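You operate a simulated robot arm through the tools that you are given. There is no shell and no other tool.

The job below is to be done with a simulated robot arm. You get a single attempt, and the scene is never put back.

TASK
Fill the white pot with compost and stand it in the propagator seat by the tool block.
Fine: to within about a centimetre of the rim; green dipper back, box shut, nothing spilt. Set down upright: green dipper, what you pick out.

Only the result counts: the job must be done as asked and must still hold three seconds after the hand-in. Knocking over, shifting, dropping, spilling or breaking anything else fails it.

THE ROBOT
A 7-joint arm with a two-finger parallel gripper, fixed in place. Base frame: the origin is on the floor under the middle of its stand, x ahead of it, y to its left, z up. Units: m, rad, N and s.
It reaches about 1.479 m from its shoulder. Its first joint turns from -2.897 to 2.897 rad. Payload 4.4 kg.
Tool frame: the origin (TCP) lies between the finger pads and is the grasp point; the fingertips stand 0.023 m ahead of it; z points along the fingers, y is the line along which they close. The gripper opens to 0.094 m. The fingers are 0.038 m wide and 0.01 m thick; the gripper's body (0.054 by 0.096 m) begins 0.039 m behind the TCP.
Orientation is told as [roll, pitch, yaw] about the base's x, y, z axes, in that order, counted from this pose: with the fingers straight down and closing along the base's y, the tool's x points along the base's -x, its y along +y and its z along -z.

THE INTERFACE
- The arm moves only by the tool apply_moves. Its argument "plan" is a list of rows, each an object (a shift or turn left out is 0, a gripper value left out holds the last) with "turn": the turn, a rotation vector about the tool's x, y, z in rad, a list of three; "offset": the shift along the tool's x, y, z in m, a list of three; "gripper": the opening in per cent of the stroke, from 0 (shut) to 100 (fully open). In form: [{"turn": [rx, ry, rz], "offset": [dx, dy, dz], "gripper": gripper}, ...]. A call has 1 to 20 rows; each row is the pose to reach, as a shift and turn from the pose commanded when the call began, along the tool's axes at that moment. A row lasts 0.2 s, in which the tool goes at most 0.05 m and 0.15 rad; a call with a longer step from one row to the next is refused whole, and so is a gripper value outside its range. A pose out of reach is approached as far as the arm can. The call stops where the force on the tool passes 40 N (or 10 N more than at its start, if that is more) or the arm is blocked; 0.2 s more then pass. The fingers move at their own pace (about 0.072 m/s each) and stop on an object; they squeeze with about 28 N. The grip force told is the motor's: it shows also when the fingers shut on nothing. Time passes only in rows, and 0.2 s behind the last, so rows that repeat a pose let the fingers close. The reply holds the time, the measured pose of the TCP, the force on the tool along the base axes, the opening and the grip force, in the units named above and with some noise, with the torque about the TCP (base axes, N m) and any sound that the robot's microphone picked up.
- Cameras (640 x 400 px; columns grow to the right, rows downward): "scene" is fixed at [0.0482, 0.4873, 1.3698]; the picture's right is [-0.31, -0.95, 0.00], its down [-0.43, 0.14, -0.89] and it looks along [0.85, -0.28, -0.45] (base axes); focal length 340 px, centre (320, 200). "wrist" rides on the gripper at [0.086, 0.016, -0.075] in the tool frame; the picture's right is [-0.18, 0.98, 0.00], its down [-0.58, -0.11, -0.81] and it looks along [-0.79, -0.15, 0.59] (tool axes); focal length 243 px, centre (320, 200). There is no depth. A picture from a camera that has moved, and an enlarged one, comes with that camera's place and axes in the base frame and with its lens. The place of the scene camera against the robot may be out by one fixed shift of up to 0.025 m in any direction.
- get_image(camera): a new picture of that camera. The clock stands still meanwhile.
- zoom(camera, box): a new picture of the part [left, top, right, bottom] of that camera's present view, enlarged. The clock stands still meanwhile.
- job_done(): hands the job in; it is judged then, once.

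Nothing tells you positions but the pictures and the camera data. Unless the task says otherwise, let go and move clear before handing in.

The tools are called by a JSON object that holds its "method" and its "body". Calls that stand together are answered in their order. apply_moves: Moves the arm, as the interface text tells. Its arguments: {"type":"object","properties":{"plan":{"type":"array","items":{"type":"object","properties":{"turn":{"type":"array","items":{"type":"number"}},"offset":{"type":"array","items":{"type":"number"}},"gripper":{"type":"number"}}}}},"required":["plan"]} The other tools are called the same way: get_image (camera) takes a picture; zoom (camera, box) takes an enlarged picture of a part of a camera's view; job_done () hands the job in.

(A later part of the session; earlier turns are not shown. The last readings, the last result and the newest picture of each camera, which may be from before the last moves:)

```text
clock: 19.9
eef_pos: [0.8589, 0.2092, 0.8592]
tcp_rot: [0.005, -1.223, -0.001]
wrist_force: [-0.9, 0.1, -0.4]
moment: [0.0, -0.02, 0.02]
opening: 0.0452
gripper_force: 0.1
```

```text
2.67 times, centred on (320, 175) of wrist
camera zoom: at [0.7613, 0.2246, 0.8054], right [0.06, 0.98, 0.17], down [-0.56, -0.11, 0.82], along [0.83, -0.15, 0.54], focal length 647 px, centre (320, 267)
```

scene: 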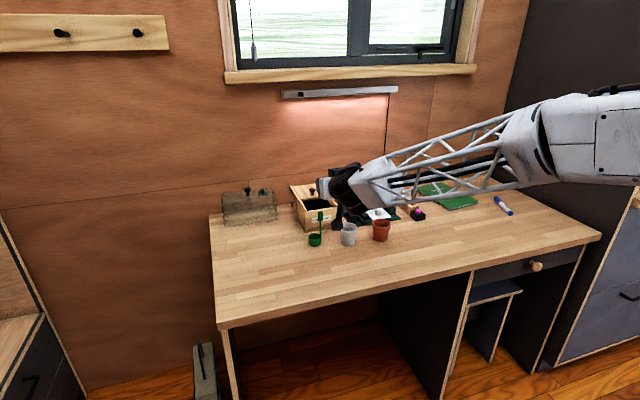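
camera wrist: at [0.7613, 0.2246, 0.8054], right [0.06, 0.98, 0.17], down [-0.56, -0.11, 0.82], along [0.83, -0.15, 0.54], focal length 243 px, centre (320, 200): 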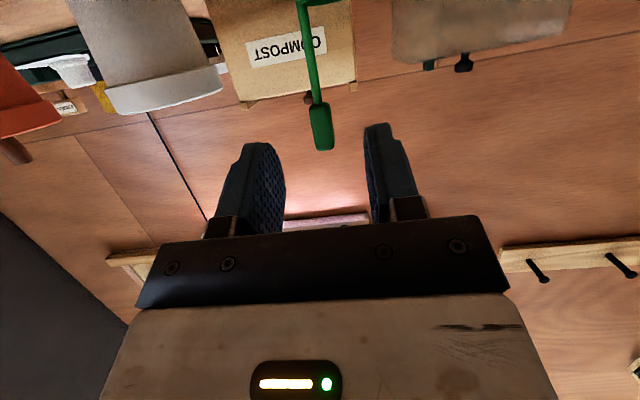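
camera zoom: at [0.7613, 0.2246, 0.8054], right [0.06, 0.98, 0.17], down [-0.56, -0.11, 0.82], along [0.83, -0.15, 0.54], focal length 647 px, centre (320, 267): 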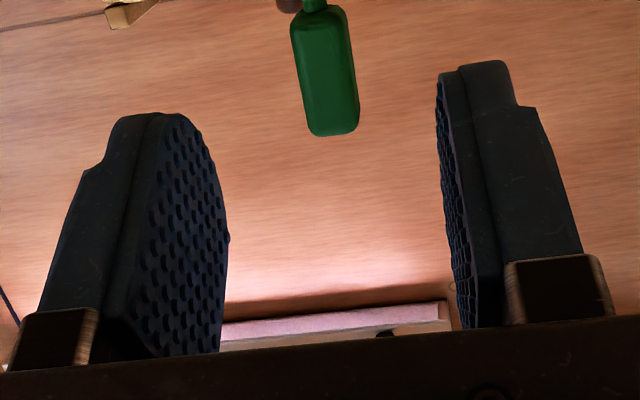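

The handle block is at y≈0.2065 and the TCP at about 0.2088, so I'll shift over 2 mm and move forward around the block.

{"method": "apply_moves", "body": {"plan": [{"offset": [-0.007, -0.0022, 0.019]}, {"offset": [-0.014, -0.0022, 0.038]}, {"offset": [-0.021, -0.0022, 0.057]}, {"offset": [-0.0255, -0.0022, 0.069]}, {"offset": [-0.0278, -0.0022, 0.0765]}, {"offset": [-0.0278, -0.0022, 0.0765]}]}}

{"method": "zoom", "body": {"camera": "wrist", "box": [200, 80, 440, 230]}}

{"method": "zoom", "body": {"camera": "scene", "box": [270, 170, 398, 250]}}

```text
clock: 21.3
eef_pos: [0.9413, 0.2052, 0.8603]
tcp_rot: [0.006, -1.221, -0.002]
wrist_force: [0.7, 0.4, -0.4]
moment: [0.01, 0.01, -0.01]
opening: 0.0451
gripper_force: 0.0
```

```text
2.67 times, centred on (320, 155) of wrist
camera zoom: at [0.8426, 0.2212, 0.8055], right [0.06, 0.98, 0.17], down [-0.56, -0.11, 0.82], along [0.83, -0.15, 0.54], focal length 647 px, centre (320, 320)
```

zoom: 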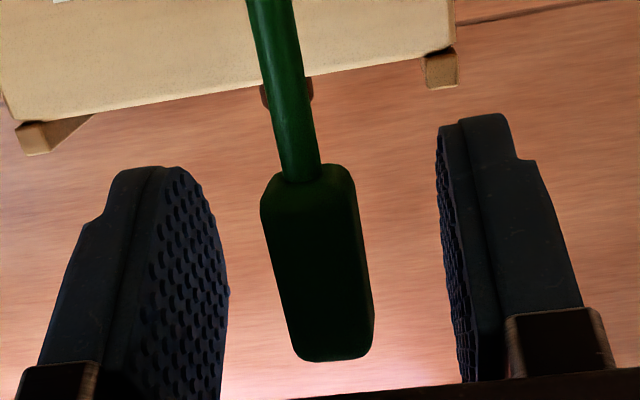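

```text
5.00 times, centred on (334, 210) of scene
camera zoom: at [0.0482, 0.4873, 1.3698], right [-0.31, -0.95, 0.0], down [-0.43, 0.14, -0.89], along [0.85, -0.28, -0.45], focal length 1702 px, centre (250, 150)
```

zoom: 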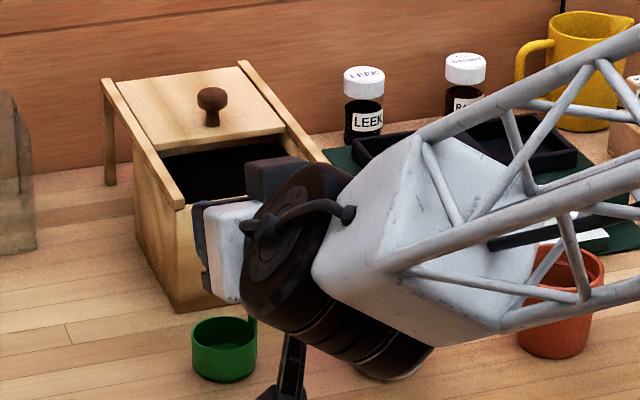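

The block sits centred on the grasp point between the fingers. I'll close on it now.

{"method": "apply_moves", "body": {"plan": [{"gripper": 30}, {"gripper": 20}, {"gripper": 10}, {"gripper": 0}, {"gripper": 0}]}}

{"method": "zoom", "body": {"camera": "wrist", "box": [200, 80, 440, 230]}}

```text
clock: 22.5
eef_pos: [0.9423, 0.2046, 0.8604]
tcp_rot: [0.007, -1.221, -0.004]
wrist_force: [0.2, -0.9, 0.3]
moment: [0.02, -0.03, -0.01]
opening: 0.0145
gripper_force: 27.8
```

```text
2.67 times, centred on (320, 155) of wrist
camera zoom: at [0.8425, 0.2212, 0.8056], right [0.06, 0.98, 0.18], down [-0.56, -0.11, 0.82], along [0.83, -0.15, 0.54], focal length 647 px, centre (320, 320)
```

zoom: 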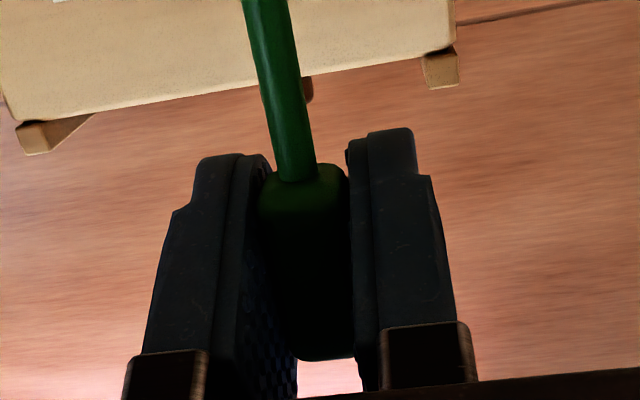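

The dipper is gripped (opening 14.5 mm). I'll lift it straight up, high enough for the cup to clear the box.

{"method": "apply_moves", "body": {"plan": [{"offset": [-0.01, 0, -0.0036]}, {"offset": [-0.03, 0, -0.011]}, {"offset": [-0.055, 0, -0.02]}, {"offset": [-0.085, 0, -0.031]}, {"offset": [-0.11, 0, -0.0401]}, {"offset": [-0.125, 0, -0.0456]}, {"offset": [-0.125, 0, -0.0456]}]}}

{"method": "get_image", "body": {"camera": "wrist"}}

{"method": "zoom", "body": {"camera": "scene", "box": [270, 150, 398, 230]}}

```text
clock: 24.1
eef_pos: [0.9415, 0.2049, 0.9938]
tcp_rot: [0.008, -1.222, -0.005]
wrist_force: [0.2, -0.1, -0.4]
moment: [-0.04, 0.0, 0.02]
opening: 0.0147
gripper_force: 28.3
```

```text
taken
camera wrist: at [0.8422, 0.2209, 0.9389], right [0.06, 0.98, 0.18], down [-0.56, -0.11, 0.82], along [0.83, -0.15, 0.54], focal length 243 px, centre (320, 200)
```

wrist: 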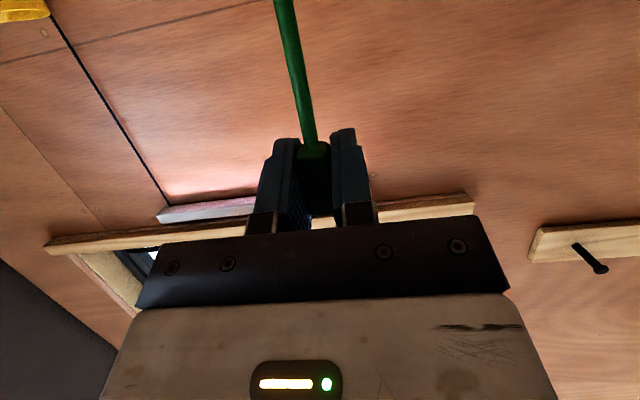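

```text
5.00 times, centred on (334, 190) of scene
camera zoom: at [0.0482, 0.4873, 1.3698], right [-0.31, -0.95, 0.0], down [-0.43, 0.14, -0.89], along [0.85, -0.28, -0.45], focal length 1702 px, centre (250, 250)
```

zoom: 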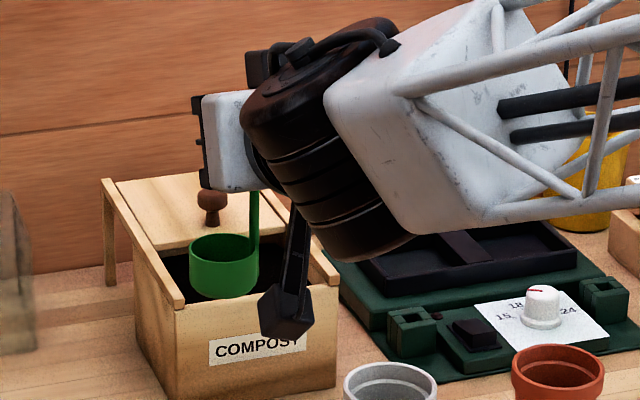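

The dipper is lifted cleanly and is upright. Next I carry the cup over the open part of the box.

{"method": "apply_moves", "body": {"plan": [{"offset": [-0.008, -0.009, 0.022]}, {"offset": [-0.0165, -0.018, 0.045]}, {"offset": [-0.025, -0.027, 0.068]}, {"offset": [-0.0334, -0.036, 0.0915]}, {"offset": [-0.0415, -0.045, 0.1137]}, {"offset": [-0.0415, -0.045, 0.1137]}]}}

{"method": "zoom", "body": {"camera": "scene", "box": [270, 150, 398, 230]}}

{"method": "get_image", "body": {"camera": "wrist"}}

```text
clock: 25.5
eef_pos: [1.0613, 0.1586, 0.9905]
tcp_rot: [0.006, -1.223, -0.001]
wrist_force: [0.5, 0.7, -0.7]
moment: [-0.02, -0.01, -0.02]
opening: 0.0143
gripper_force: 28.3
```

```text
5.00 times, centred on (334, 190) of scene
camera zoom: at [0.0482, 0.4873, 1.3698], right [-0.31, -0.95, 0.0], down [-0.43, 0.14, -0.89], along [0.85, -0.28, -0.45], focal length 1702 px, centre (250, 250)
```

zoom: 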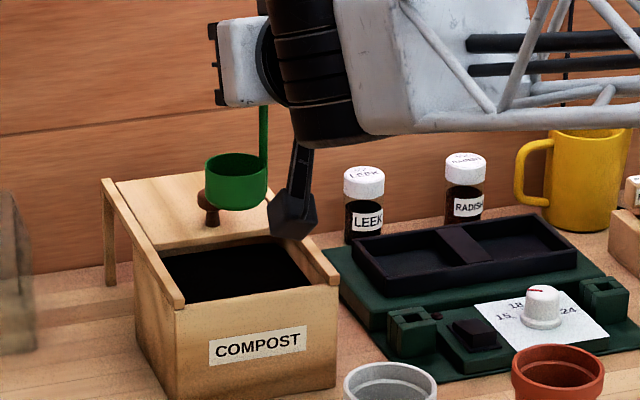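

```text
taken
camera wrist: at [0.9626, 0.1746, 0.9375], right [0.06, 0.98, 0.17], down [-0.56, -0.11, 0.82], along [0.83, -0.15, 0.54], focal length 243 px, centre (320, 200)
```

wrist: 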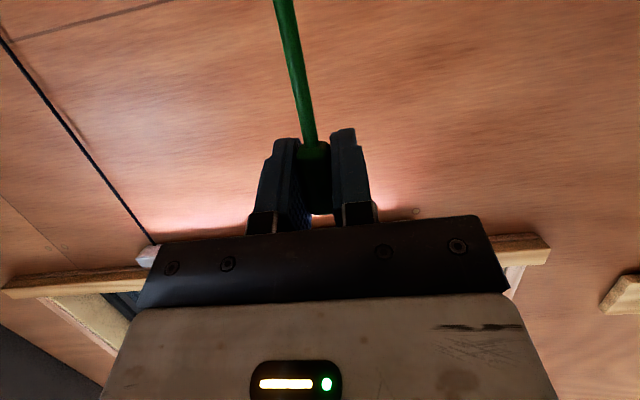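

The cup hangs over the middle of the opening. I'll lower it slowly, watching the force for where the compost surface is.

{"method": "apply_moves", "body": {"plan": [{"offset": [0.0188, 0, 0.0069]}, {"offset": [0.0376, 0, 0.0137]}, {"offset": [0.0517, 0, 0.0188]}, {"offset": [0.0611, 0, 0.0223]}, {"offset": [0.0705, 0, 0.0257]}, {"offset": [0.0705, 0, 0.0257]}]}}

{"method": "zoom", "body": {"camera": "scene", "box": [280, 170, 376, 230]}}

```text
clock: 26.9
eef_pos: [1.0613, 0.1613, 0.9189]
tcp_rot: [0.007, -1.222, -0.001]
wrist_force: [-0.4, -0.1, 0.2]
moment: [-0.04, -0.04, -0.02]
opening: 0.0147
gripper_force: 28.7
```

```text
6.67 times, centred on (328, 200) of scene
camera zoom: at [0.0482, 0.4873, 1.3698], right [-0.31, -0.95, 0.0], down [-0.43, 0.14, -0.89], along [0.85, -0.28, -0.45], focal length 2270 px, centre (267, 200)
```

zoom: 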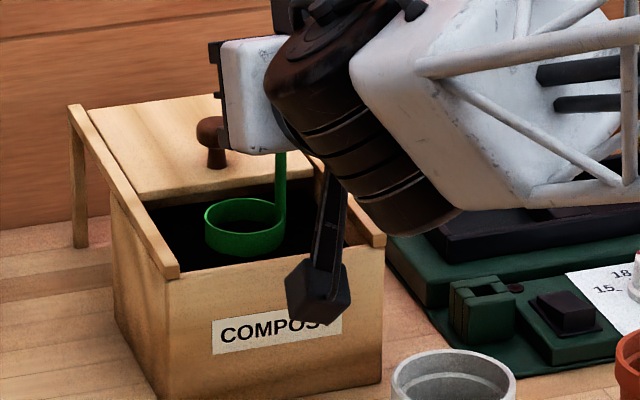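

The cup seems to be partly submerged already, with the surface near z≈0.828 and hardly any resistance. I'll keep lowering in small steps until the rim is under.

{"method": "apply_moves", "body": {"plan": [{"offset": [0.0056, 0, 0.0021]}, {"offset": [0.0113, 0, 0.0041]}, {"offset": [0.0169, 0, 0.0062]}, {"offset": [0.0225, 0, 0.0082]}, {"offset": [0.0282, 0, 0.0103]}, {"offset": [0.0282, 0, 0.0103]}, {"offset": [0.0282, 0, 0.0103]}]}}

{"method": "zoom", "body": {"camera": "scene", "box": [280, 170, 376, 230]}}

```text
clock: 28.5
eef_pos: [1.0634, 0.1594, 0.8885]
tcp_rot: [0.006, -1.222, -0.003]
wrist_force: [0.2, -1.0, -0.7]
moment: [0.01, 0.03, 0.02]
opening: 0.0143
gripper_force: 28.1
```

```text
6.67 times, centred on (328, 200) of scene
camera zoom: at [0.0482, 0.4873, 1.3698], right [-0.31, -0.95, 0.0], down [-0.43, 0.14, -0.89], along [0.85, -0.28, -0.45], focal length 2270 px, centre (267, 200)
```

zoom: 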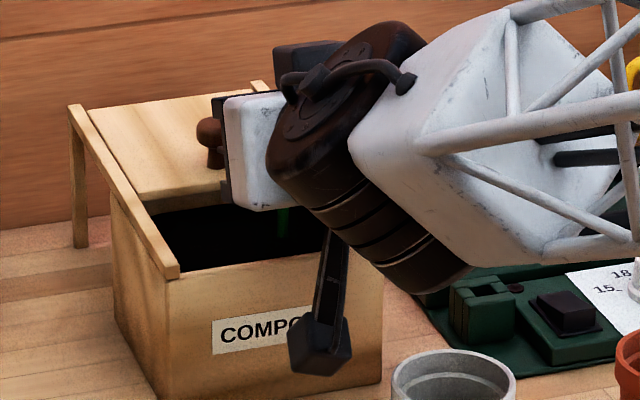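

The whole cup is under the surface with almost no resistance. I'll raise it slowly and see whether it filled.

{"method": "apply_moves", "body": {"plan": [{"offset": [0, 0, 0]}, {"offset": [-0.0094, 0, -0.0034]}, {"offset": [-0.0188, 0, -0.0069]}, {"offset": [-0.0282, 0, -0.0103]}, {"offset": [-0.0376, 0, -0.0137]}, {"offset": [-0.0517, 0, -0.0189]}, {"offset": [-0.0658, 0, -0.024]}, {"offset": [-0.0799, 0, -0.0291]}, {"offset": [-0.0799, 0, -0.0291]}, {"offset": [-0.0799, 0, -0.0291]}]}}

{"method": "zoom", "body": {"camera": "scene", "box": [280, 170, 376, 230]}}

{"method": "get_image", "body": {"camera": "wrist"}}

```text
clock: 30.7
eef_pos: [1.0624, 0.1595, 0.974]
tcp_rot: [0.006, -1.223, 0.0]
wrist_force: [-0.6, -0.1, -0.9]
moment: [-0.03, 0.03, 0.02]
opening: 0.0147
gripper_force: 28.5
```

```text
6.67 times, centred on (328, 200) of scene
camera zoom: at [0.0482, 0.4873, 1.3698], right [-0.31, -0.95, 0.0], down [-0.43, 0.14, -0.89], along [0.85, -0.28, -0.45], focal length 2270 px, centre (267, 200)
```

zoom: 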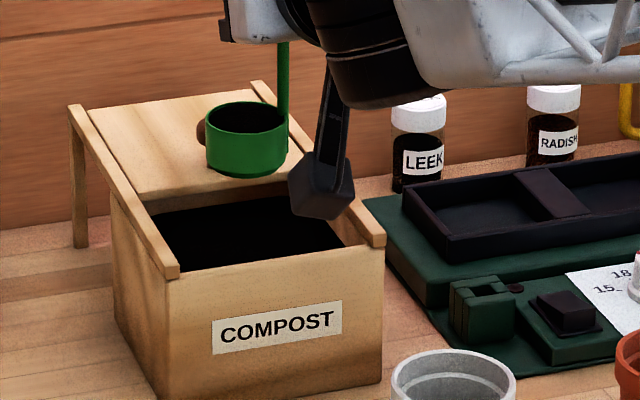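

```text
taken
camera wrist: at [0.9636, 0.175, 0.9198], right [0.06, 0.98, 0.17], down [-0.56, -0.11, 0.82], along [0.83, -0.15, 0.54], focal length 243 px, centre (320, 200)
```

wrist: 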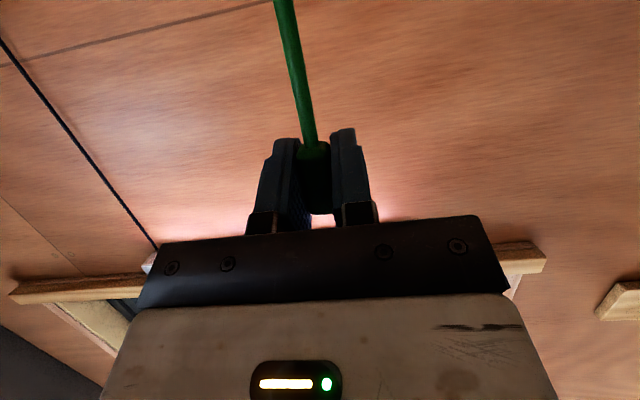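

The cup came up full to near the brim with nothing dripping. Next I carry it level to the white pot, staying high.

{"method": "apply_moves", "body": {"plan": [{"offset": [-0.0113, 0, -0.0041]}, {"offset": [-0.0088, -0.0043, -0.0109]}, {"offset": [-0.0039, -0.0128, -0.0244]}, {"offset": [0.0022, -0.0234, -0.0414]}, {"offset": [0.0084, -0.034, -0.0583]}, {"offset": [0.0145, -0.0446, -0.0752]}, {"offset": [0.0207, -0.0553, -0.0921]}, {"offset": [0.0268, -0.0659, -0.109]}, {"offset": [0.0318, -0.0744, -0.1226]}, {"offset": [0.0355, -0.0808, -0.1328]}, {"offset": [0.0379, -0.085, -0.1395]}, {"offset": [0.0379, -0.085, -0.1395]}]}}

{"method": "zoom", "body": {"camera": "scene", "box": [290, 150, 434, 240]}}

{"method": "get_image", "body": {"camera": "scene"}}

```text
clock: 33.3
eef_pos: [0.9172, 0.0755, 0.9864]
tcp_rot: [0.004, -1.221, 0.0]
wrist_force: [-0.8, -0.9, -1.6]
moment: [-0.03, 0.01, -0.02]
opening: 0.0148
gripper_force: 28.3
```

```text
4.44 times, centred on (362, 195) of scene
camera zoom: at [0.0482, 0.4873, 1.3698], right [-0.31, -0.95, 0.0], down [-0.43, 0.14, -0.89], along [0.85, -0.28, -0.45], focal length 1513 px, centre (133, 222)
```

zoom: 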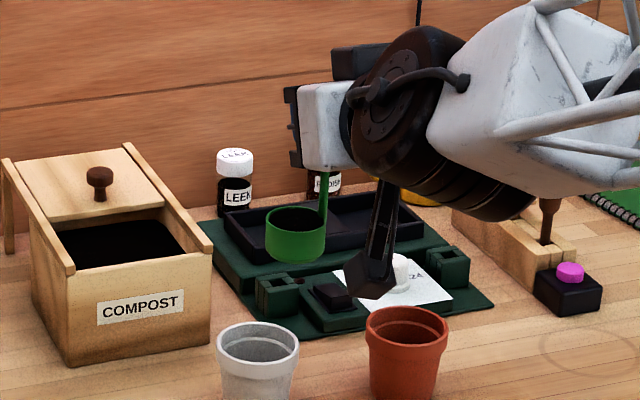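

```text
taken
```

scene: 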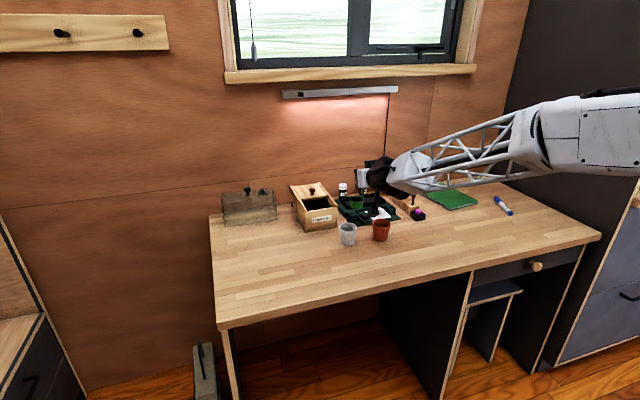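

I'll check that the cup is still full and re-measure the pot in this view.

{"method": "zoom", "body": {"camera": "scene", "box": [330, 185, 394, 225]}}

{"method": "zoom", "body": {"camera": "scene", "box": [330, 210, 394, 250]}}

{"method": "get_image", "body": {"camera": "wrist"}}

```text
10.00 times, centred on (362, 205) of scene
camera zoom: at [0.0482, 0.4873, 1.3698], right [-0.31, -0.95, 0.0], down [-0.43, 0.14, -0.89], along [0.85, -0.28, -0.45], focal length 3404 px, centre (-100, 150)
```

zoom: 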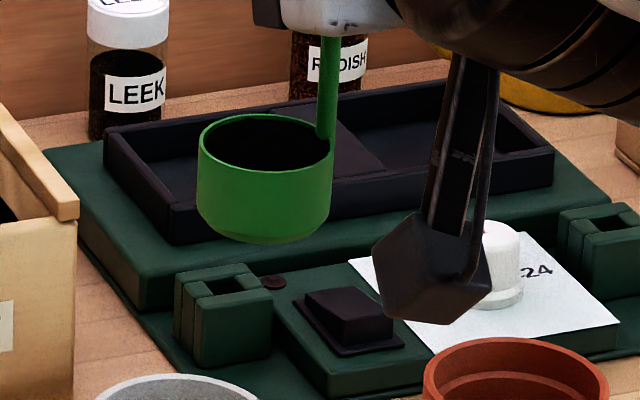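

```text
10.00 times, centred on (362, 230) of scene
camera zoom: at [0.0482, 0.4873, 1.3698], right [-0.31, -0.95, 0.0], down [-0.43, 0.14, -0.89], along [0.85, -0.28, -0.45], focal length 3404 px, centre (-100, -100)
```

zoom: 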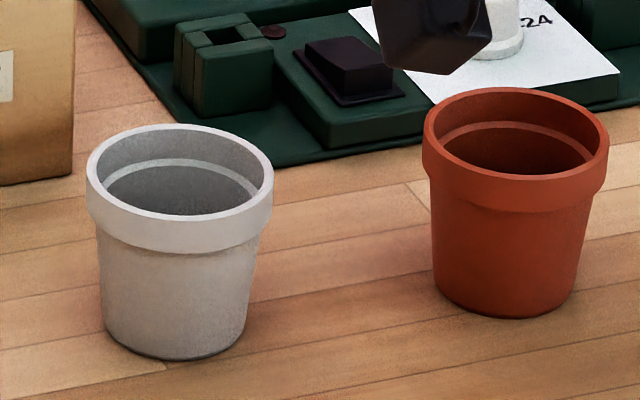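

```text
taken
camera wrist: at [0.8183, 0.0914, 0.9309], right [0.06, 0.98, 0.17], down [-0.56, -0.11, 0.82], along [0.83, -0.15, 0.54], focal length 243 px, centre (320, 200)
```

wrist: 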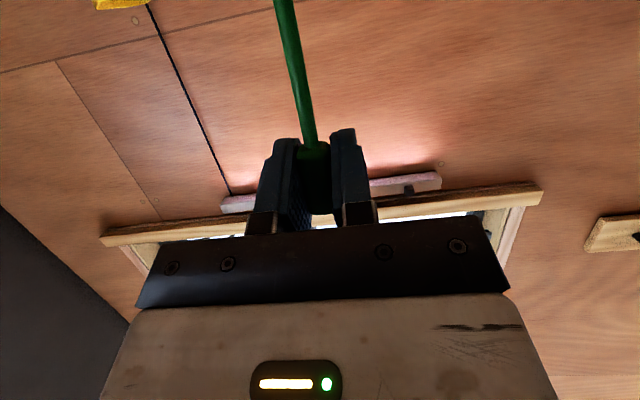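

The cup is still brim-full and the white pot measures where expected. I'll lower the cup to just above the pot and begin tipping about the hand's own axis, stopping near 30° to check.

{"method": "apply_moves", "body": {"plan": [{"offset": [0.0185, -0.0007, 0.0078]}, {"offset": [0.0373, -0.0007, 0.0146]}, {"offset": [0.0476, -0.0007, 0.0184]}, {"offset": [0.0467, 0.0093, 0.0192], "turn": [0, 0, -0.131]}, {"offset": [0.0439, 0.0188, 0.0192], "turn": [0, 0, -0.262]}, {"offset": [0.044, 0.0298, 0.0193], "turn": [0, 0, -0.393]}, {"offset": [0.0445, 0.0403, 0.0195], "turn": [0, 0, -0.524]}, {"offset": [0.0445, 0.0403, 0.0195], "turn": [0, 0, -0.524]}]}}

{"method": "zoom", "body": {"camera": "scene", "box": [310, 190, 406, 250]}}

{"method": "get_image", "body": {"camera": "wrist"}}

```text
clock: 35.1
eef_pos: [0.9217, 0.1153, 0.9351]
tcp_rot: [-0.94, -0.951, 1.037]
wrist_force: [0.7, -0.6, -0.9]
moment: [0.04, 0.03, 0.04]
opening: 0.0144
gripper_force: 27.8
```

```text
6.67 times, centred on (358, 220) of scene
camera zoom: at [0.0482, 0.4873, 1.3698], right [-0.31, -0.95, 0.0], down [-0.43, 0.14, -0.89], along [0.85, -0.28, -0.45], focal length 2270 px, centre (67, 67)
```

zoom: 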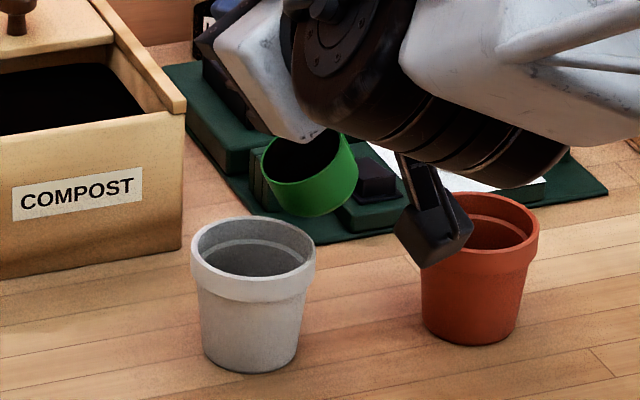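

```text
taken
camera wrist: at [0.8234, 0.0847, 0.8849], right [-0.12, 0.94, -0.31], down [-0.57, 0.19, 0.8], along [0.82, 0.27, 0.51], focal length 243 px, centre (320, 200)
```

wrist: 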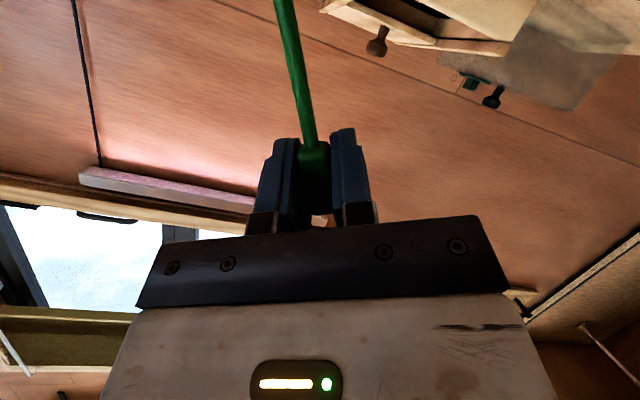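

At 30° the lip is where I calculated, above the pot, and nothing has come out yet. I'll continue to 60°, keeping the lip over the pot.

{"method": "apply_moves", "body": {"plan": [{"offset": [-0.0028, 0.0108, 0.0004], "turn": [0, 0, -0.131]}, {"offset": [-0.0045, 0.022, 0.0007], "turn": [0, 0, -0.262]}, {"offset": [-0.0046, 0.0338, 0.0009], "turn": [0, 0, -0.393]}, {"offset": [-0.0034, 0.0454, 0.0012], "turn": [0, 0, -0.524]}, {"offset": [-0.0034, 0.0454, 0.0012], "turn": [0, 0, -0.524]}]}}

{"method": "zoom", "body": {"camera": "scene", "box": [310, 190, 406, 250]}}

{"method": "get_image", "body": {"camera": "wrist"}}

```text
clock: 36.3
eef_pos: [0.9147, 0.1573, 0.9176]
tcp_rot: [-1.173, -0.489, 1.378]
wrist_force: [-0.1, 0.5, -0.5]
moment: [0.04, 0.02, -0.02]
opening: 0.0142
gripper_force: 27.9
```

```text
6.67 times, centred on (358, 220) of scene
camera zoom: at [0.0482, 0.4873, 1.3698], right [-0.31, -0.95, 0.0], down [-0.43, 0.14, -0.89], along [0.85, -0.28, -0.45], focal length 2270 px, centre (67, 67)
```

zoom: 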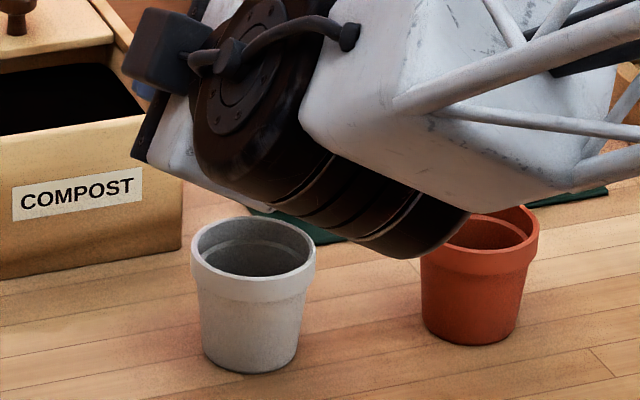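

```text
taken
camera wrist: at [0.8262, 0.0898, 0.8905], right [-0.26, 0.65, -0.71], down [-0.63, 0.45, 0.64], along [0.73, 0.61, 0.29], focal length 243 px, centre (320, 200)
```

wrist: 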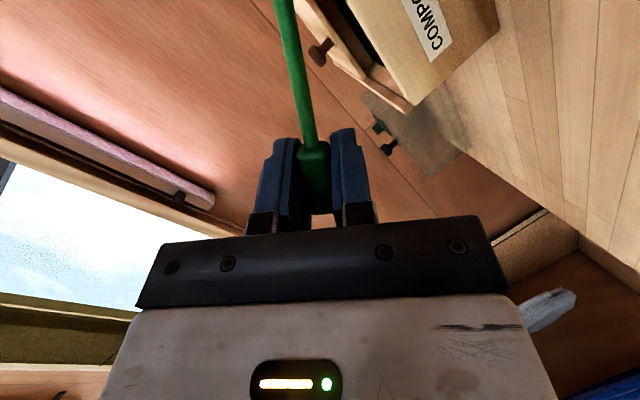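

The arm hides the cup from the scene camera now. I'll look closely at the pot's inside and the bench.

{"method": "zoom", "body": {"camera": "scene", "box": [334, 218, 366, 238]}}

{"method": "zoom", "body": {"camera": "scene", "box": [320, 215, 400, 265]}}

```text
16.00 times, centred on (350, 228) of scene
camera zoom: at [0.0482, 0.4873, 1.3698], right [-0.31, -0.95, 0.0], down [-0.43, 0.14, -0.89], along [0.85, -0.28, -0.45], focal length 5447 px, centre (-160, -248)
```

zoom: 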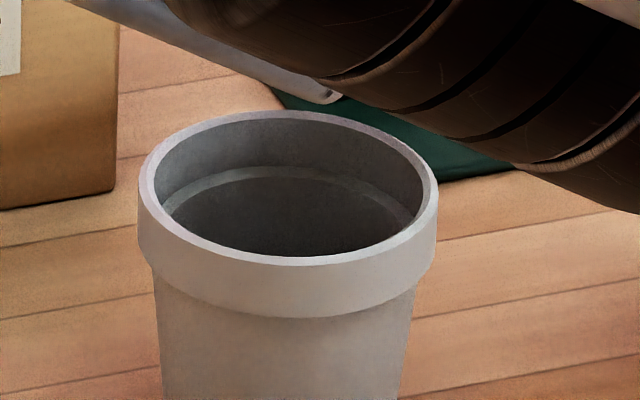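

```text
8.00 times, centred on (360, 240) of scene
camera zoom: at [0.0482, 0.4873, 1.3698], right [-0.31, -0.95, 0.0], down [-0.43, 0.14, -0.89], along [0.85, -0.28, -0.45], focal length 2723 px, centre (0, -120)
```

zoom: 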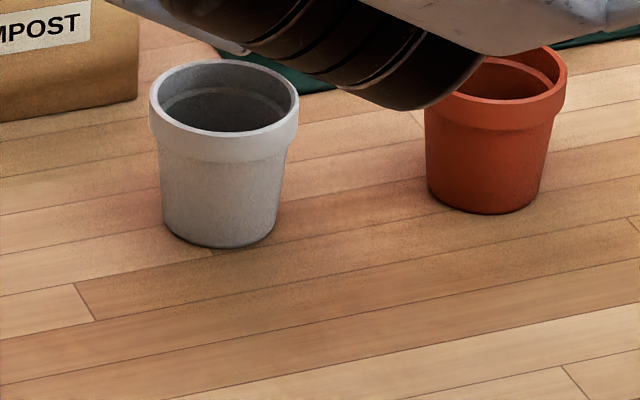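

Nothing is spilt and little or nothing has poured yet. I'll keep tipping to 90° with the lip tracking over the pot.

{"method": "apply_moves", "body": {"plan": [{"offset": [-0.0036, 0.0111, 0], "turn": [0, 0, -0.131]}, {"offset": [-0.0064, 0.023, 0], "turn": [0, 0, -0.262]}, {"offset": [-0.0074, 0.0349, 0], "turn": [0, 0, -0.393]}, {"offset": [-0.0072, 0.0472, 0], "turn": [0, 0, -0.524]}, {"offset": [-0.0072, 0.0472, 0], "turn": [0, 0, -0.524]}]}}

{"method": "zoom", "body": {"camera": "scene", "box": [320, 205, 384, 245]}}

{"method": "get_image", "body": {"camera": "wrist"}}

```text
clock: 37.5
eef_pos: [0.9023, 0.186, 0.8841]
tcp_rot: [-1.22, 0.001, 1.575]
wrist_force: [-1.0, -0.2, -0.4]
moment: [0.04, 0.01, 0.02]
opening: 0.0145
gripper_force: 27.8
```

```text
10.00 times, centred on (352, 225) of scene
camera zoom: at [0.0482, 0.4873, 1.3698], right [-0.31, -0.95, 0.0], down [-0.43, 0.14, -0.89], along [0.85, -0.28, -0.45], focal length 3404 px, centre (0, -50)
```

zoom: 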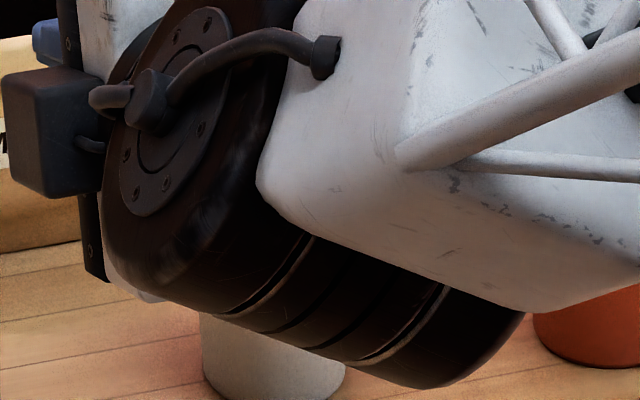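

```text
taken
camera wrist: at [0.8285, 0.0987, 0.8956], right [-0.34, 0.18, -0.92], down [-0.72, 0.58, 0.38], along [0.6, 0.8, -0.06], focal length 243 px, centre (320, 200)
```

wrist: 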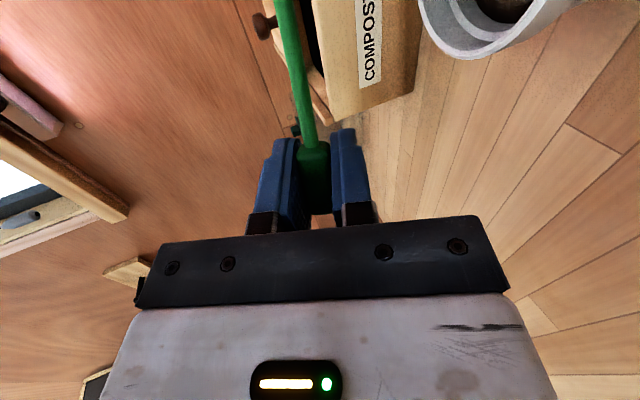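

The wrist camera now catches a corner of the pot. I'll zoom there.

{"method": "zoom", "body": {"camera": "wrist", "box": [400, 0, 560, 100]}}

{"method": "zoom", "body": {"camera": "wrist", "box": [240, 0, 400, 100]}}

```text
4.00 times, centred on (480, 50) of wrist
camera zoom: at [0.8285, 0.0987, 0.8956], right [-0.34, 0.18, -0.92], down [-0.72, 0.58, 0.38], along [0.6, 0.8, -0.06], focal length 970 px, centre (-320, 800)
```

zoom: 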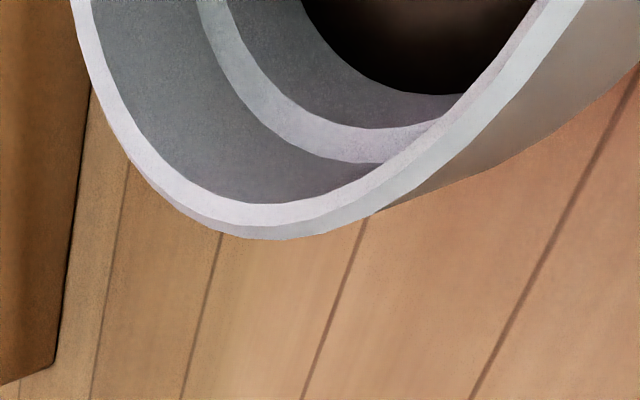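

```text
4.00 times, centred on (320, 50) of wrist
camera zoom: at [0.8285, 0.0987, 0.8956], right [-0.34, 0.18, -0.92], down [-0.72, 0.58, 0.38], along [0.6, 0.8, -0.06], focal length 970 px, centre (320, 800)
```

zoom: 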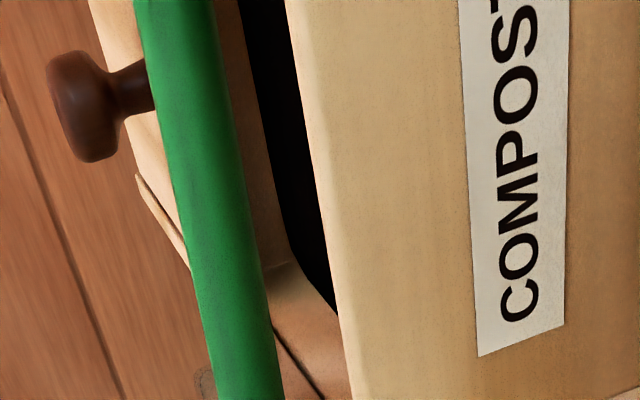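

The pot's level seems to have risen by roughly 19 mm, so it is pouring. I'll continue to 120° to empty the cup.

{"method": "apply_moves", "body": {"plan": [{"offset": [-0.0042, 0.0102, -0.0008], "turn": [0, 0, -0.131]}, {"offset": [-0.0077, 0.0206, -0.0015], "turn": [0, 0, -0.262]}, {"offset": [-0.0092, 0.031, -0.0025], "turn": [0, 0, -0.393]}, {"offset": [-0.0097, 0.0416, -0.0036], "turn": [0, 0, -0.524]}, {"offset": [-0.0097, 0.0416, -0.0036], "turn": [0, 0, -0.524]}, {"offset": [-0.0097, 0.0416, -0.0036], "turn": [0, 0, -0.524]}]}}

{"method": "get_image", "body": {"camera": "wrist"}}

{"method": "zoom", "body": {"camera": "scene", "box": [280, 190, 440, 290]}}

```text
clock: 38.9
eef_pos: [0.885, 0.1955, 0.8464]
tcp_rot: [-1.172, 0.488, 1.772]
wrist_force: [-0.2, -0.5, 0.3]
moment: [0.05, 0.02, -0.02]
opening: 0.0144
gripper_force: 28.6
```

```text
taken
camera wrist: at [0.826, 0.1109, 0.8996], right [-0.32, -0.33, -0.89], down [-0.83, 0.55, 0.09], along [0.46, 0.76, -0.45], focal length 243 px, centre (320, 200)
```

wrist: 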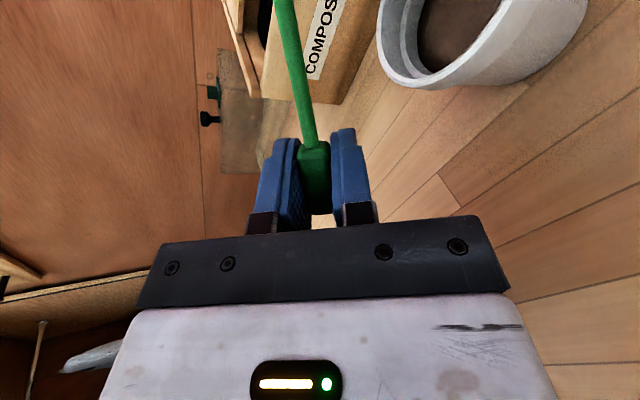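

```text
4.00 times, centred on (360, 240) of scene
camera zoom: at [0.0482, 0.4873, 1.3698], right [-0.31, -0.95, 0.0], down [-0.43, 0.14, -0.89], along [0.85, -0.28, -0.45], focal length 1362 px, centre (160, 40)
```

zoom: 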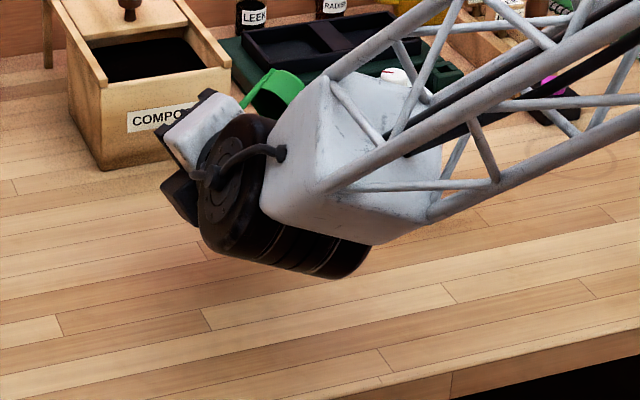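

The pot's fill shows better now. I'll zoom on both the cup and the pot.

{"method": "zoom", "body": {"camera": "wrist", "box": [360, 0, 520, 100]}}

{"method": "zoom", "body": {"camera": "scene", "box": [325, 195, 373, 225]}}

```text
4.00 times, centred on (440, 50) of wrist
camera zoom: at [0.826, 0.1109, 0.8996], right [-0.32, -0.33, -0.89], down [-0.83, 0.55, 0.09], along [0.46, 0.76, -0.45], focal length 970 px, centre (-160, 800)
```

zoom: 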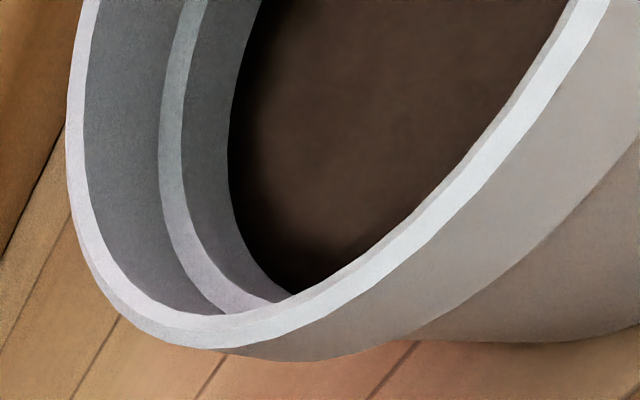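

```text
13.33 times, centred on (349, 210) of scene
camera zoom: at [0.0482, 0.4873, 1.3698], right [-0.31, -0.95, 0.0], down [-0.43, 0.14, -0.89], along [0.85, -0.28, -0.45], focal length 4539 px, centre (-67, 67)
```

zoom: 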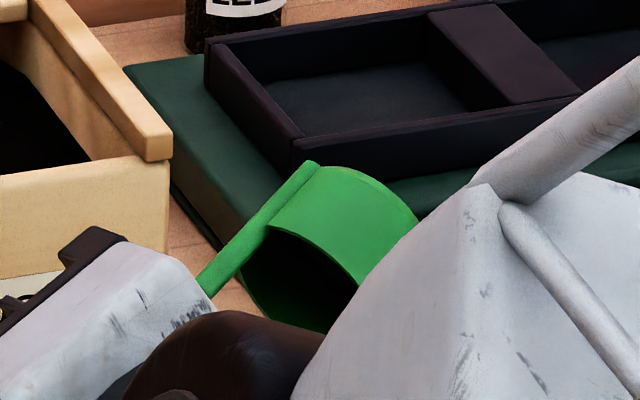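

The pot level is now about 19 mm below the rim, up about 20 mm from one cup. I'll check whether the tipped cup still holds any compost before righting it.

{"method": "zoom", "body": {"camera": "scene", "box": [338, 203, 362, 218]}}

```text
16.00 times, centred on (350, 210) of scene
camera zoom: at [0.0482, 0.4873, 1.3698], right [-0.31, -0.95, 0.0], down [-0.43, 0.14, -0.89], along [0.85, -0.28, -0.45], focal length 5447 px, centre (-160, 32)
```

zoom: 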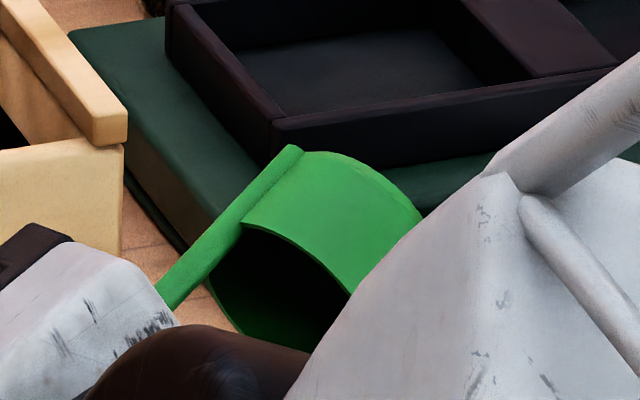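

The cup's inner wall shows green, so it looks empty. I'll return it upright along the same path over the pot.

{"method": "apply_moves", "body": {"plan": [{"offset": [0.0061, -0.0086, 0.0011], "turn": [0, 0, 0.131]}, {"offset": [0.0122, -0.0172, 0.0022], "turn": [0, 0, 0.262]}, {"offset": [0.0208, -0.0242, 0.0029], "turn": [0, 0, 0.393]}, {"offset": [0.0293, -0.0311, 0.0036], "turn": [0, 0, 0.524]}, {"offset": [0.04, -0.0368, 0.0037], "turn": [0, 0, 0.655]}, {"offset": [0.0506, -0.0424, 0.0037], "turn": [0, 0, 0.786]}, {"offset": [0.0622, -0.0455, 0.0038], "turn": [0, 0, 0.917]}, {"offset": [0.0738, -0.0485, 0.0038], "turn": [0, 0, 1.048]}, {"offset": [0.0855, -0.0491, 0.0035], "turn": [0, 0, 1.179]}, {"offset": [0.0971, -0.0496, 0.0031], "turn": [0, 0, 1.31]}, {"offset": [0.1081, -0.0473, 0.0028], "turn": [0, 0, 1.441]}, {"offset": [0.1191, -0.045, 0.0024], "turn": [0, 0, 1.572]}, {"offset": [0.1286, -0.0399, 0.0023], "turn": [0, 0, 1.703]}, {"offset": [0.1381, -0.0348, 0.0021], "turn": [0, 0, 1.834]}, {"offset": [0.1467, -0.0305, 0.0008], "turn": [0, 0, 1.965]}, {"offset": [0.1552, -0.0261, -0.0005], "turn": [0, 0, 2.096]}, {"offset": [0.1552, -0.0261, -0.0005], "turn": [0, 0, 2.096]}]}}

{"method": "zoom", "body": {"camera": "scene", "box": [310, 190, 406, 250]}}

{"method": "zoom", "body": {"camera": "scene", "box": [334, 218, 366, 238]}}

```text
clock: 42.5
eef_pos: [0.9192, 0.0728, 0.9392]
tcp_rot: [0.01, -1.221, -0.006]
wrist_force: [-0.6, 0.1, 0.0]
moment: [-0.01, 0.03, 0.02]
opening: 0.0145
gripper_force: 27.8
```

```text
6.67 times, centred on (358, 220) of scene
camera zoom: at [0.0482, 0.4873, 1.3698], right [-0.31, -0.95, 0.0], down [-0.43, 0.14, -0.89], along [0.85, -0.28, -0.45], focal length 2270 px, centre (67, 67)
```

zoom: 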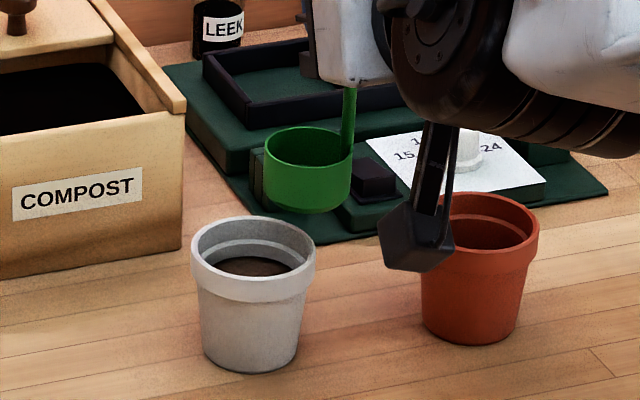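

```text
16.00 times, centred on (350, 228) of scene
camera zoom: at [0.0482, 0.4873, 1.3698], right [-0.31, -0.95, 0.0], down [-0.43, 0.14, -0.89], along [0.85, -0.28, -0.45], focal length 5447 px, centre (-160, -248)
```

zoom: 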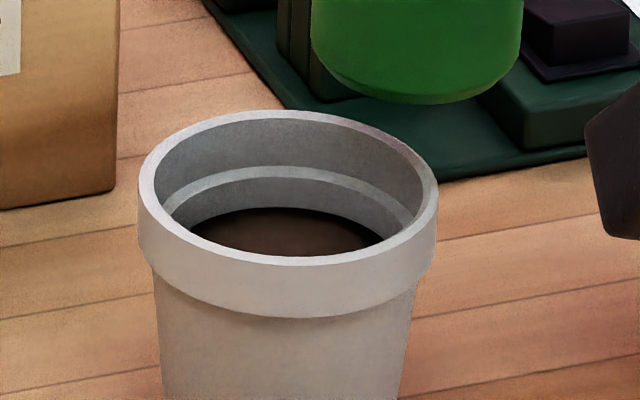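

One cup brings the level to about 17 mm below the rim, the cup is empty, and nothing is spilt. A second cup would almost brim it, so I'll fetch one more and pour only part of it.

{"method": "apply_moves", "body": {"plan": [{"offset": [-0.0235, 0, -0.0086]}, {"offset": [-0.047, 0, -0.0171]}, {"offset": [-0.0551, 0.0143, 0.0052]}, {"offset": [-0.0633, 0.0287, 0.0275]}, {"offset": [-0.0714, 0.043, 0.0499]}, {"offset": [-0.0795, 0.0573, 0.0722]}, {"offset": [-0.0877, 0.0717, 0.0945]}, {"offset": [-0.0958, 0.086, 0.1168]}, {"offset": [-0.0958, 0.086, 0.1168]}]}}

{"method": "zoom", "body": {"camera": "scene", "box": [270, 150, 398, 230]}}

```text
clock: 44.5
eef_pos: [1.0622, 0.1626, 0.9888]
tcp_rot: [0.007, -1.222, -0.002]
wrist_force: [-0.1, 0.1, -0.3]
moment: [0.0, 0.02, 0.02]
opening: 0.0145
gripper_force: 27.9
```

```text
5.00 times, centred on (334, 190) of scene
camera zoom: at [0.0482, 0.4873, 1.3698], right [-0.31, -0.95, 0.0], down [-0.43, 0.14, -0.89], along [0.85, -0.28, -0.45], focal length 1702 px, centre (250, 250)
```

zoom: 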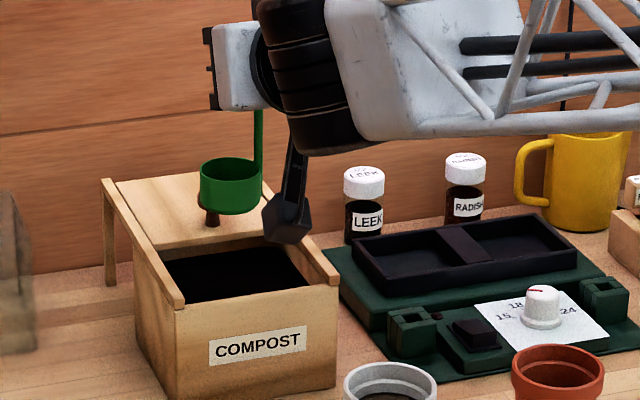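

The cup is empty and placed over the opening again. I'll dip to the same depth and bring it back up.

{"method": "apply_moves", "body": {"plan": [{"offset": [0.0235, -0.002, 0.0086]}, {"offset": [0.047, -0.002, 0.0171]}, {"offset": [0.0658, -0.002, 0.024]}, {"offset": [0.0752, -0.002, 0.0274]}, {"offset": [0.0845, -0.002, 0.0308]}, {"offset": [0.0921, -0.002, 0.0336]}, {"offset": [0.0968, -0.002, 0.0353]}, {"offset": [0.0968, -0.002, 0.0353]}, {"offset": [0.0968, -0.002, 0.0353]}, {"offset": [0.0874, -0.002, 0.0319]}, {"offset": [0.078, -0.002, 0.0285]}, {"offset": [0.0686, -0.002, 0.025]}, {"offset": [0.0592, -0.002, 0.0216]}, {"offset": [0.0451, -0.002, 0.0165]}, {"offset": [0.031, -0.002, 0.0113]}, {"offset": [0.0155, -0.002, 0.0057]}, {"offset": [0, -0.002, 0]}, {"offset": [0, -0.002, 0]}]}}

{"method": "zoom", "body": {"camera": "scene", "box": [290, 170, 354, 210]}}

```text
clock: 48.3
eef_pos: [1.0609, 0.1583, 0.9866]
tcp_rot: [0.006, -1.222, -0.003]
wrist_force: [0.1, -0.8, -0.2]
moment: [0.0, 0.02, 0.0]
opening: 0.0146
gripper_force: 27.7
```

```text
10.00 times, centred on (322, 190) of scene
camera zoom: at [0.0482, 0.4873, 1.3698], right [-0.31, -0.95, 0.0], down [-0.43, 0.14, -0.89], along [0.85, -0.28, -0.45], focal length 3404 px, centre (300, 300)
```

zoom: 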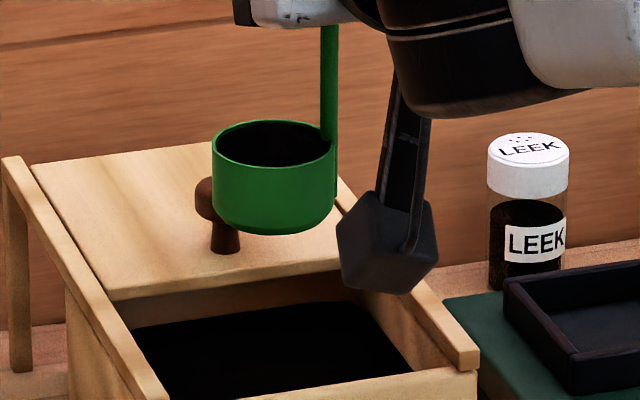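

The cup is full again. I'll carry it level to the pot as before.

{"method": "apply_moves", "body": {"plan": [{"offset": [0.0025, -0.0042, -0.0067]}, {"offset": [0.0074, -0.0126, -0.0201]}, {"offset": [0.0135, -0.0231, -0.0369]}, {"offset": [0.0196, -0.0336, -0.0537]}, {"offset": [0.0257, -0.0441, -0.0705]}, {"offset": [0.0319, -0.0546, -0.0873]}, {"offset": [0.038, -0.0651, -0.1041]}, {"offset": [0.0429, -0.0735, -0.1175]}, {"offset": [0.0466, -0.0798, -0.1276]}, {"offset": [0.049, -0.084, -0.1343]}, {"offset": [0.049, -0.084, -0.1343]}]}}

{"method": "get_image", "body": {"camera": "wrist"}}

{"method": "zoom", "body": {"camera": "scene", "box": [310, 190, 406, 250]}}

```text
clock: 50.7
eef_pos: [0.9187, 0.0755, 0.9908]
tcp_rot: [0.006, -1.22, -0.002]
wrist_force: [0.3, 0.2, -1.0]
moment: [0.0, -0.03, -0.03]
opening: 0.0146
gripper_force: 28.3
```

```text
taken
camera wrist: at [0.8189, 0.0904, 0.935], right [0.06, 0.98, 0.18], down [-0.56, -0.11, 0.82], along [0.83, -0.15, 0.54], focal length 243 px, centre (320, 200)
```

wrist: 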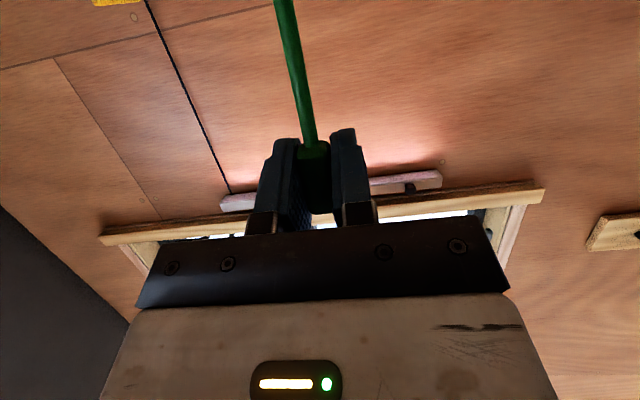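

```text
6.67 times, centred on (358, 220) of scene
camera zoom: at [0.0482, 0.4873, 1.3698], right [-0.31, -0.95, 0.0], down [-0.43, 0.14, -0.89], along [0.85, -0.28, -0.45], focal length 2270 px, centre (67, 67)
```

zoom: 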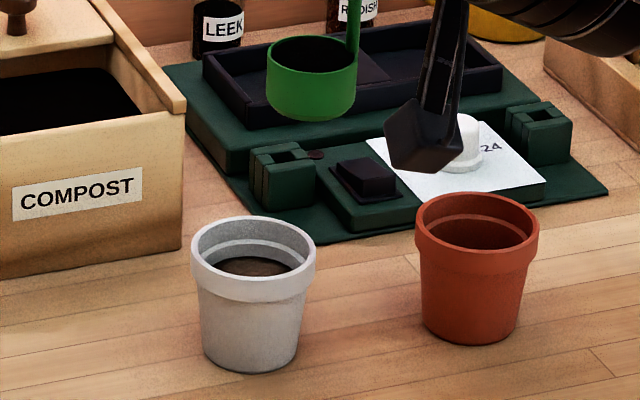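

I'll lower and tip to 45° first, then check the pot level before tipping further.

{"method": "apply_moves", "body": {"plan": [{"offset": [0.0234, 0.0002, 0.0088]}, {"offset": [0.0469, 0.0002, 0.0173]}, {"offset": [0.0516, 0.0002, 0.019]}, {"offset": [0.0508, 0.01, 0.0198], "turn": [0, 0, -0.131]}, {"offset": [0.0479, 0.0195, 0.0199], "turn": [0, 0, -0.262]}, {"offset": [0.048, 0.0305, 0.02], "turn": [0, 0, -0.393]}, {"offset": [0.0485, 0.041, 0.0202], "turn": [0, 0, -0.524]}, {"offset": [0.0516, 0.0517, 0.0205], "turn": [0, 0, -0.655]}, {"offset": [0.0557, 0.0623, 0.0209], "turn": [0, 0, -0.786]}, {"offset": [0.0557, 0.0623, 0.0209], "turn": [0, 0, -0.786]}]}}

{"method": "zoom", "body": {"camera": "scene", "box": [310, 190, 406, 250]}}

{"method": "zoom", "body": {"camera": "scene", "box": [334, 218, 366, 238]}}

```text
clock: 52.9
eef_pos: [0.9184, 0.1358, 0.9295]
tcp_rot: [-1.095, -0.728, 1.245]
wrist_force: [-0.5, -0.2, -0.3]
moment: [0.07, -0.02, 0.01]
opening: 0.0144
gripper_force: 27.9
```

```text
6.67 times, centred on (358, 220) of scene
camera zoom: at [0.0482, 0.4873, 1.3698], right [-0.31, -0.95, 0.0], down [-0.43, 0.14, -0.89], along [0.85, -0.28, -0.45], focal length 2270 px, centre (67, 67)
```

zoom: 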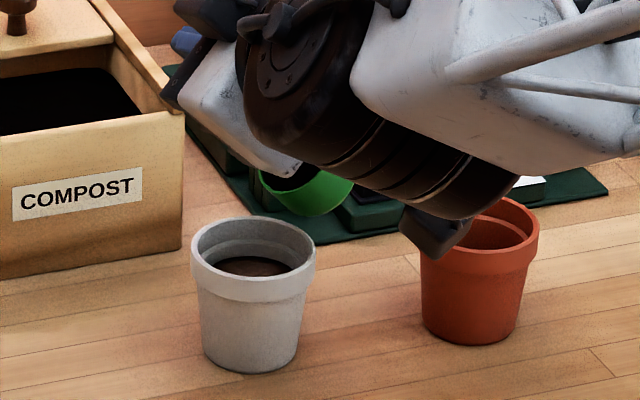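

```text
16.00 times, centred on (350, 228) of scene
camera zoom: at [0.0482, 0.4873, 1.3698], right [-0.31, -0.95, 0.0], down [-0.43, 0.14, -0.89], along [0.85, -0.28, -0.45], focal length 5447 px, centre (-160, -248)
```

zoom: 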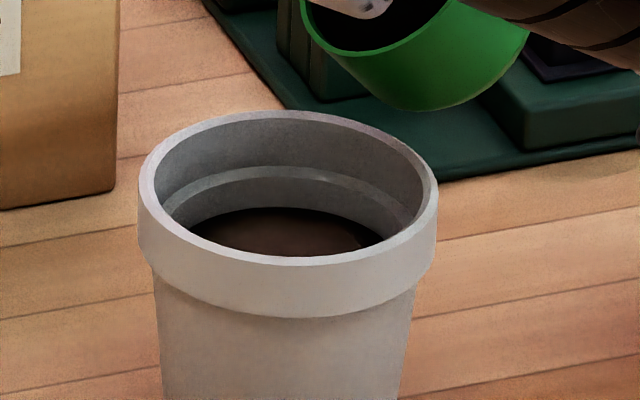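

Nothing has poured at 45° and the level is unchanged. I'll step to 60° and check again.

{"method": "apply_moves", "body": {"plan": [{"offset": [-0.0031, 0.0113, 0.0002], "turn": [0, 0, -0.131]}, {"offset": [-0.0049, 0.0229, 0.0006], "turn": [0, 0, -0.262]}]}}

{"method": "zoom", "body": {"camera": "scene", "box": [334, 218, 366, 238]}}

```text
clock: 53.5
eef_pos: [0.9161, 0.1548, 0.9193]
tcp_rot: [-1.174, -0.488, 1.379]
wrist_force: [0.7, -0.5, -0.1]
moment: [-0.02, 0.02, -0.01]
opening: 0.0143
gripper_force: 28.3
```

```text
16.00 times, centred on (350, 228) of scene
camera zoom: at [0.0482, 0.4873, 1.3698], right [-0.31, -0.95, 0.0], down [-0.43, 0.14, -0.89], along [0.85, -0.28, -0.45], focal length 5447 px, centre (-160, -248)
```

zoom: 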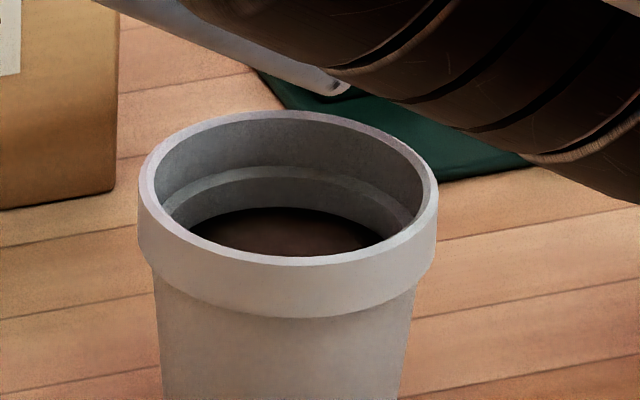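

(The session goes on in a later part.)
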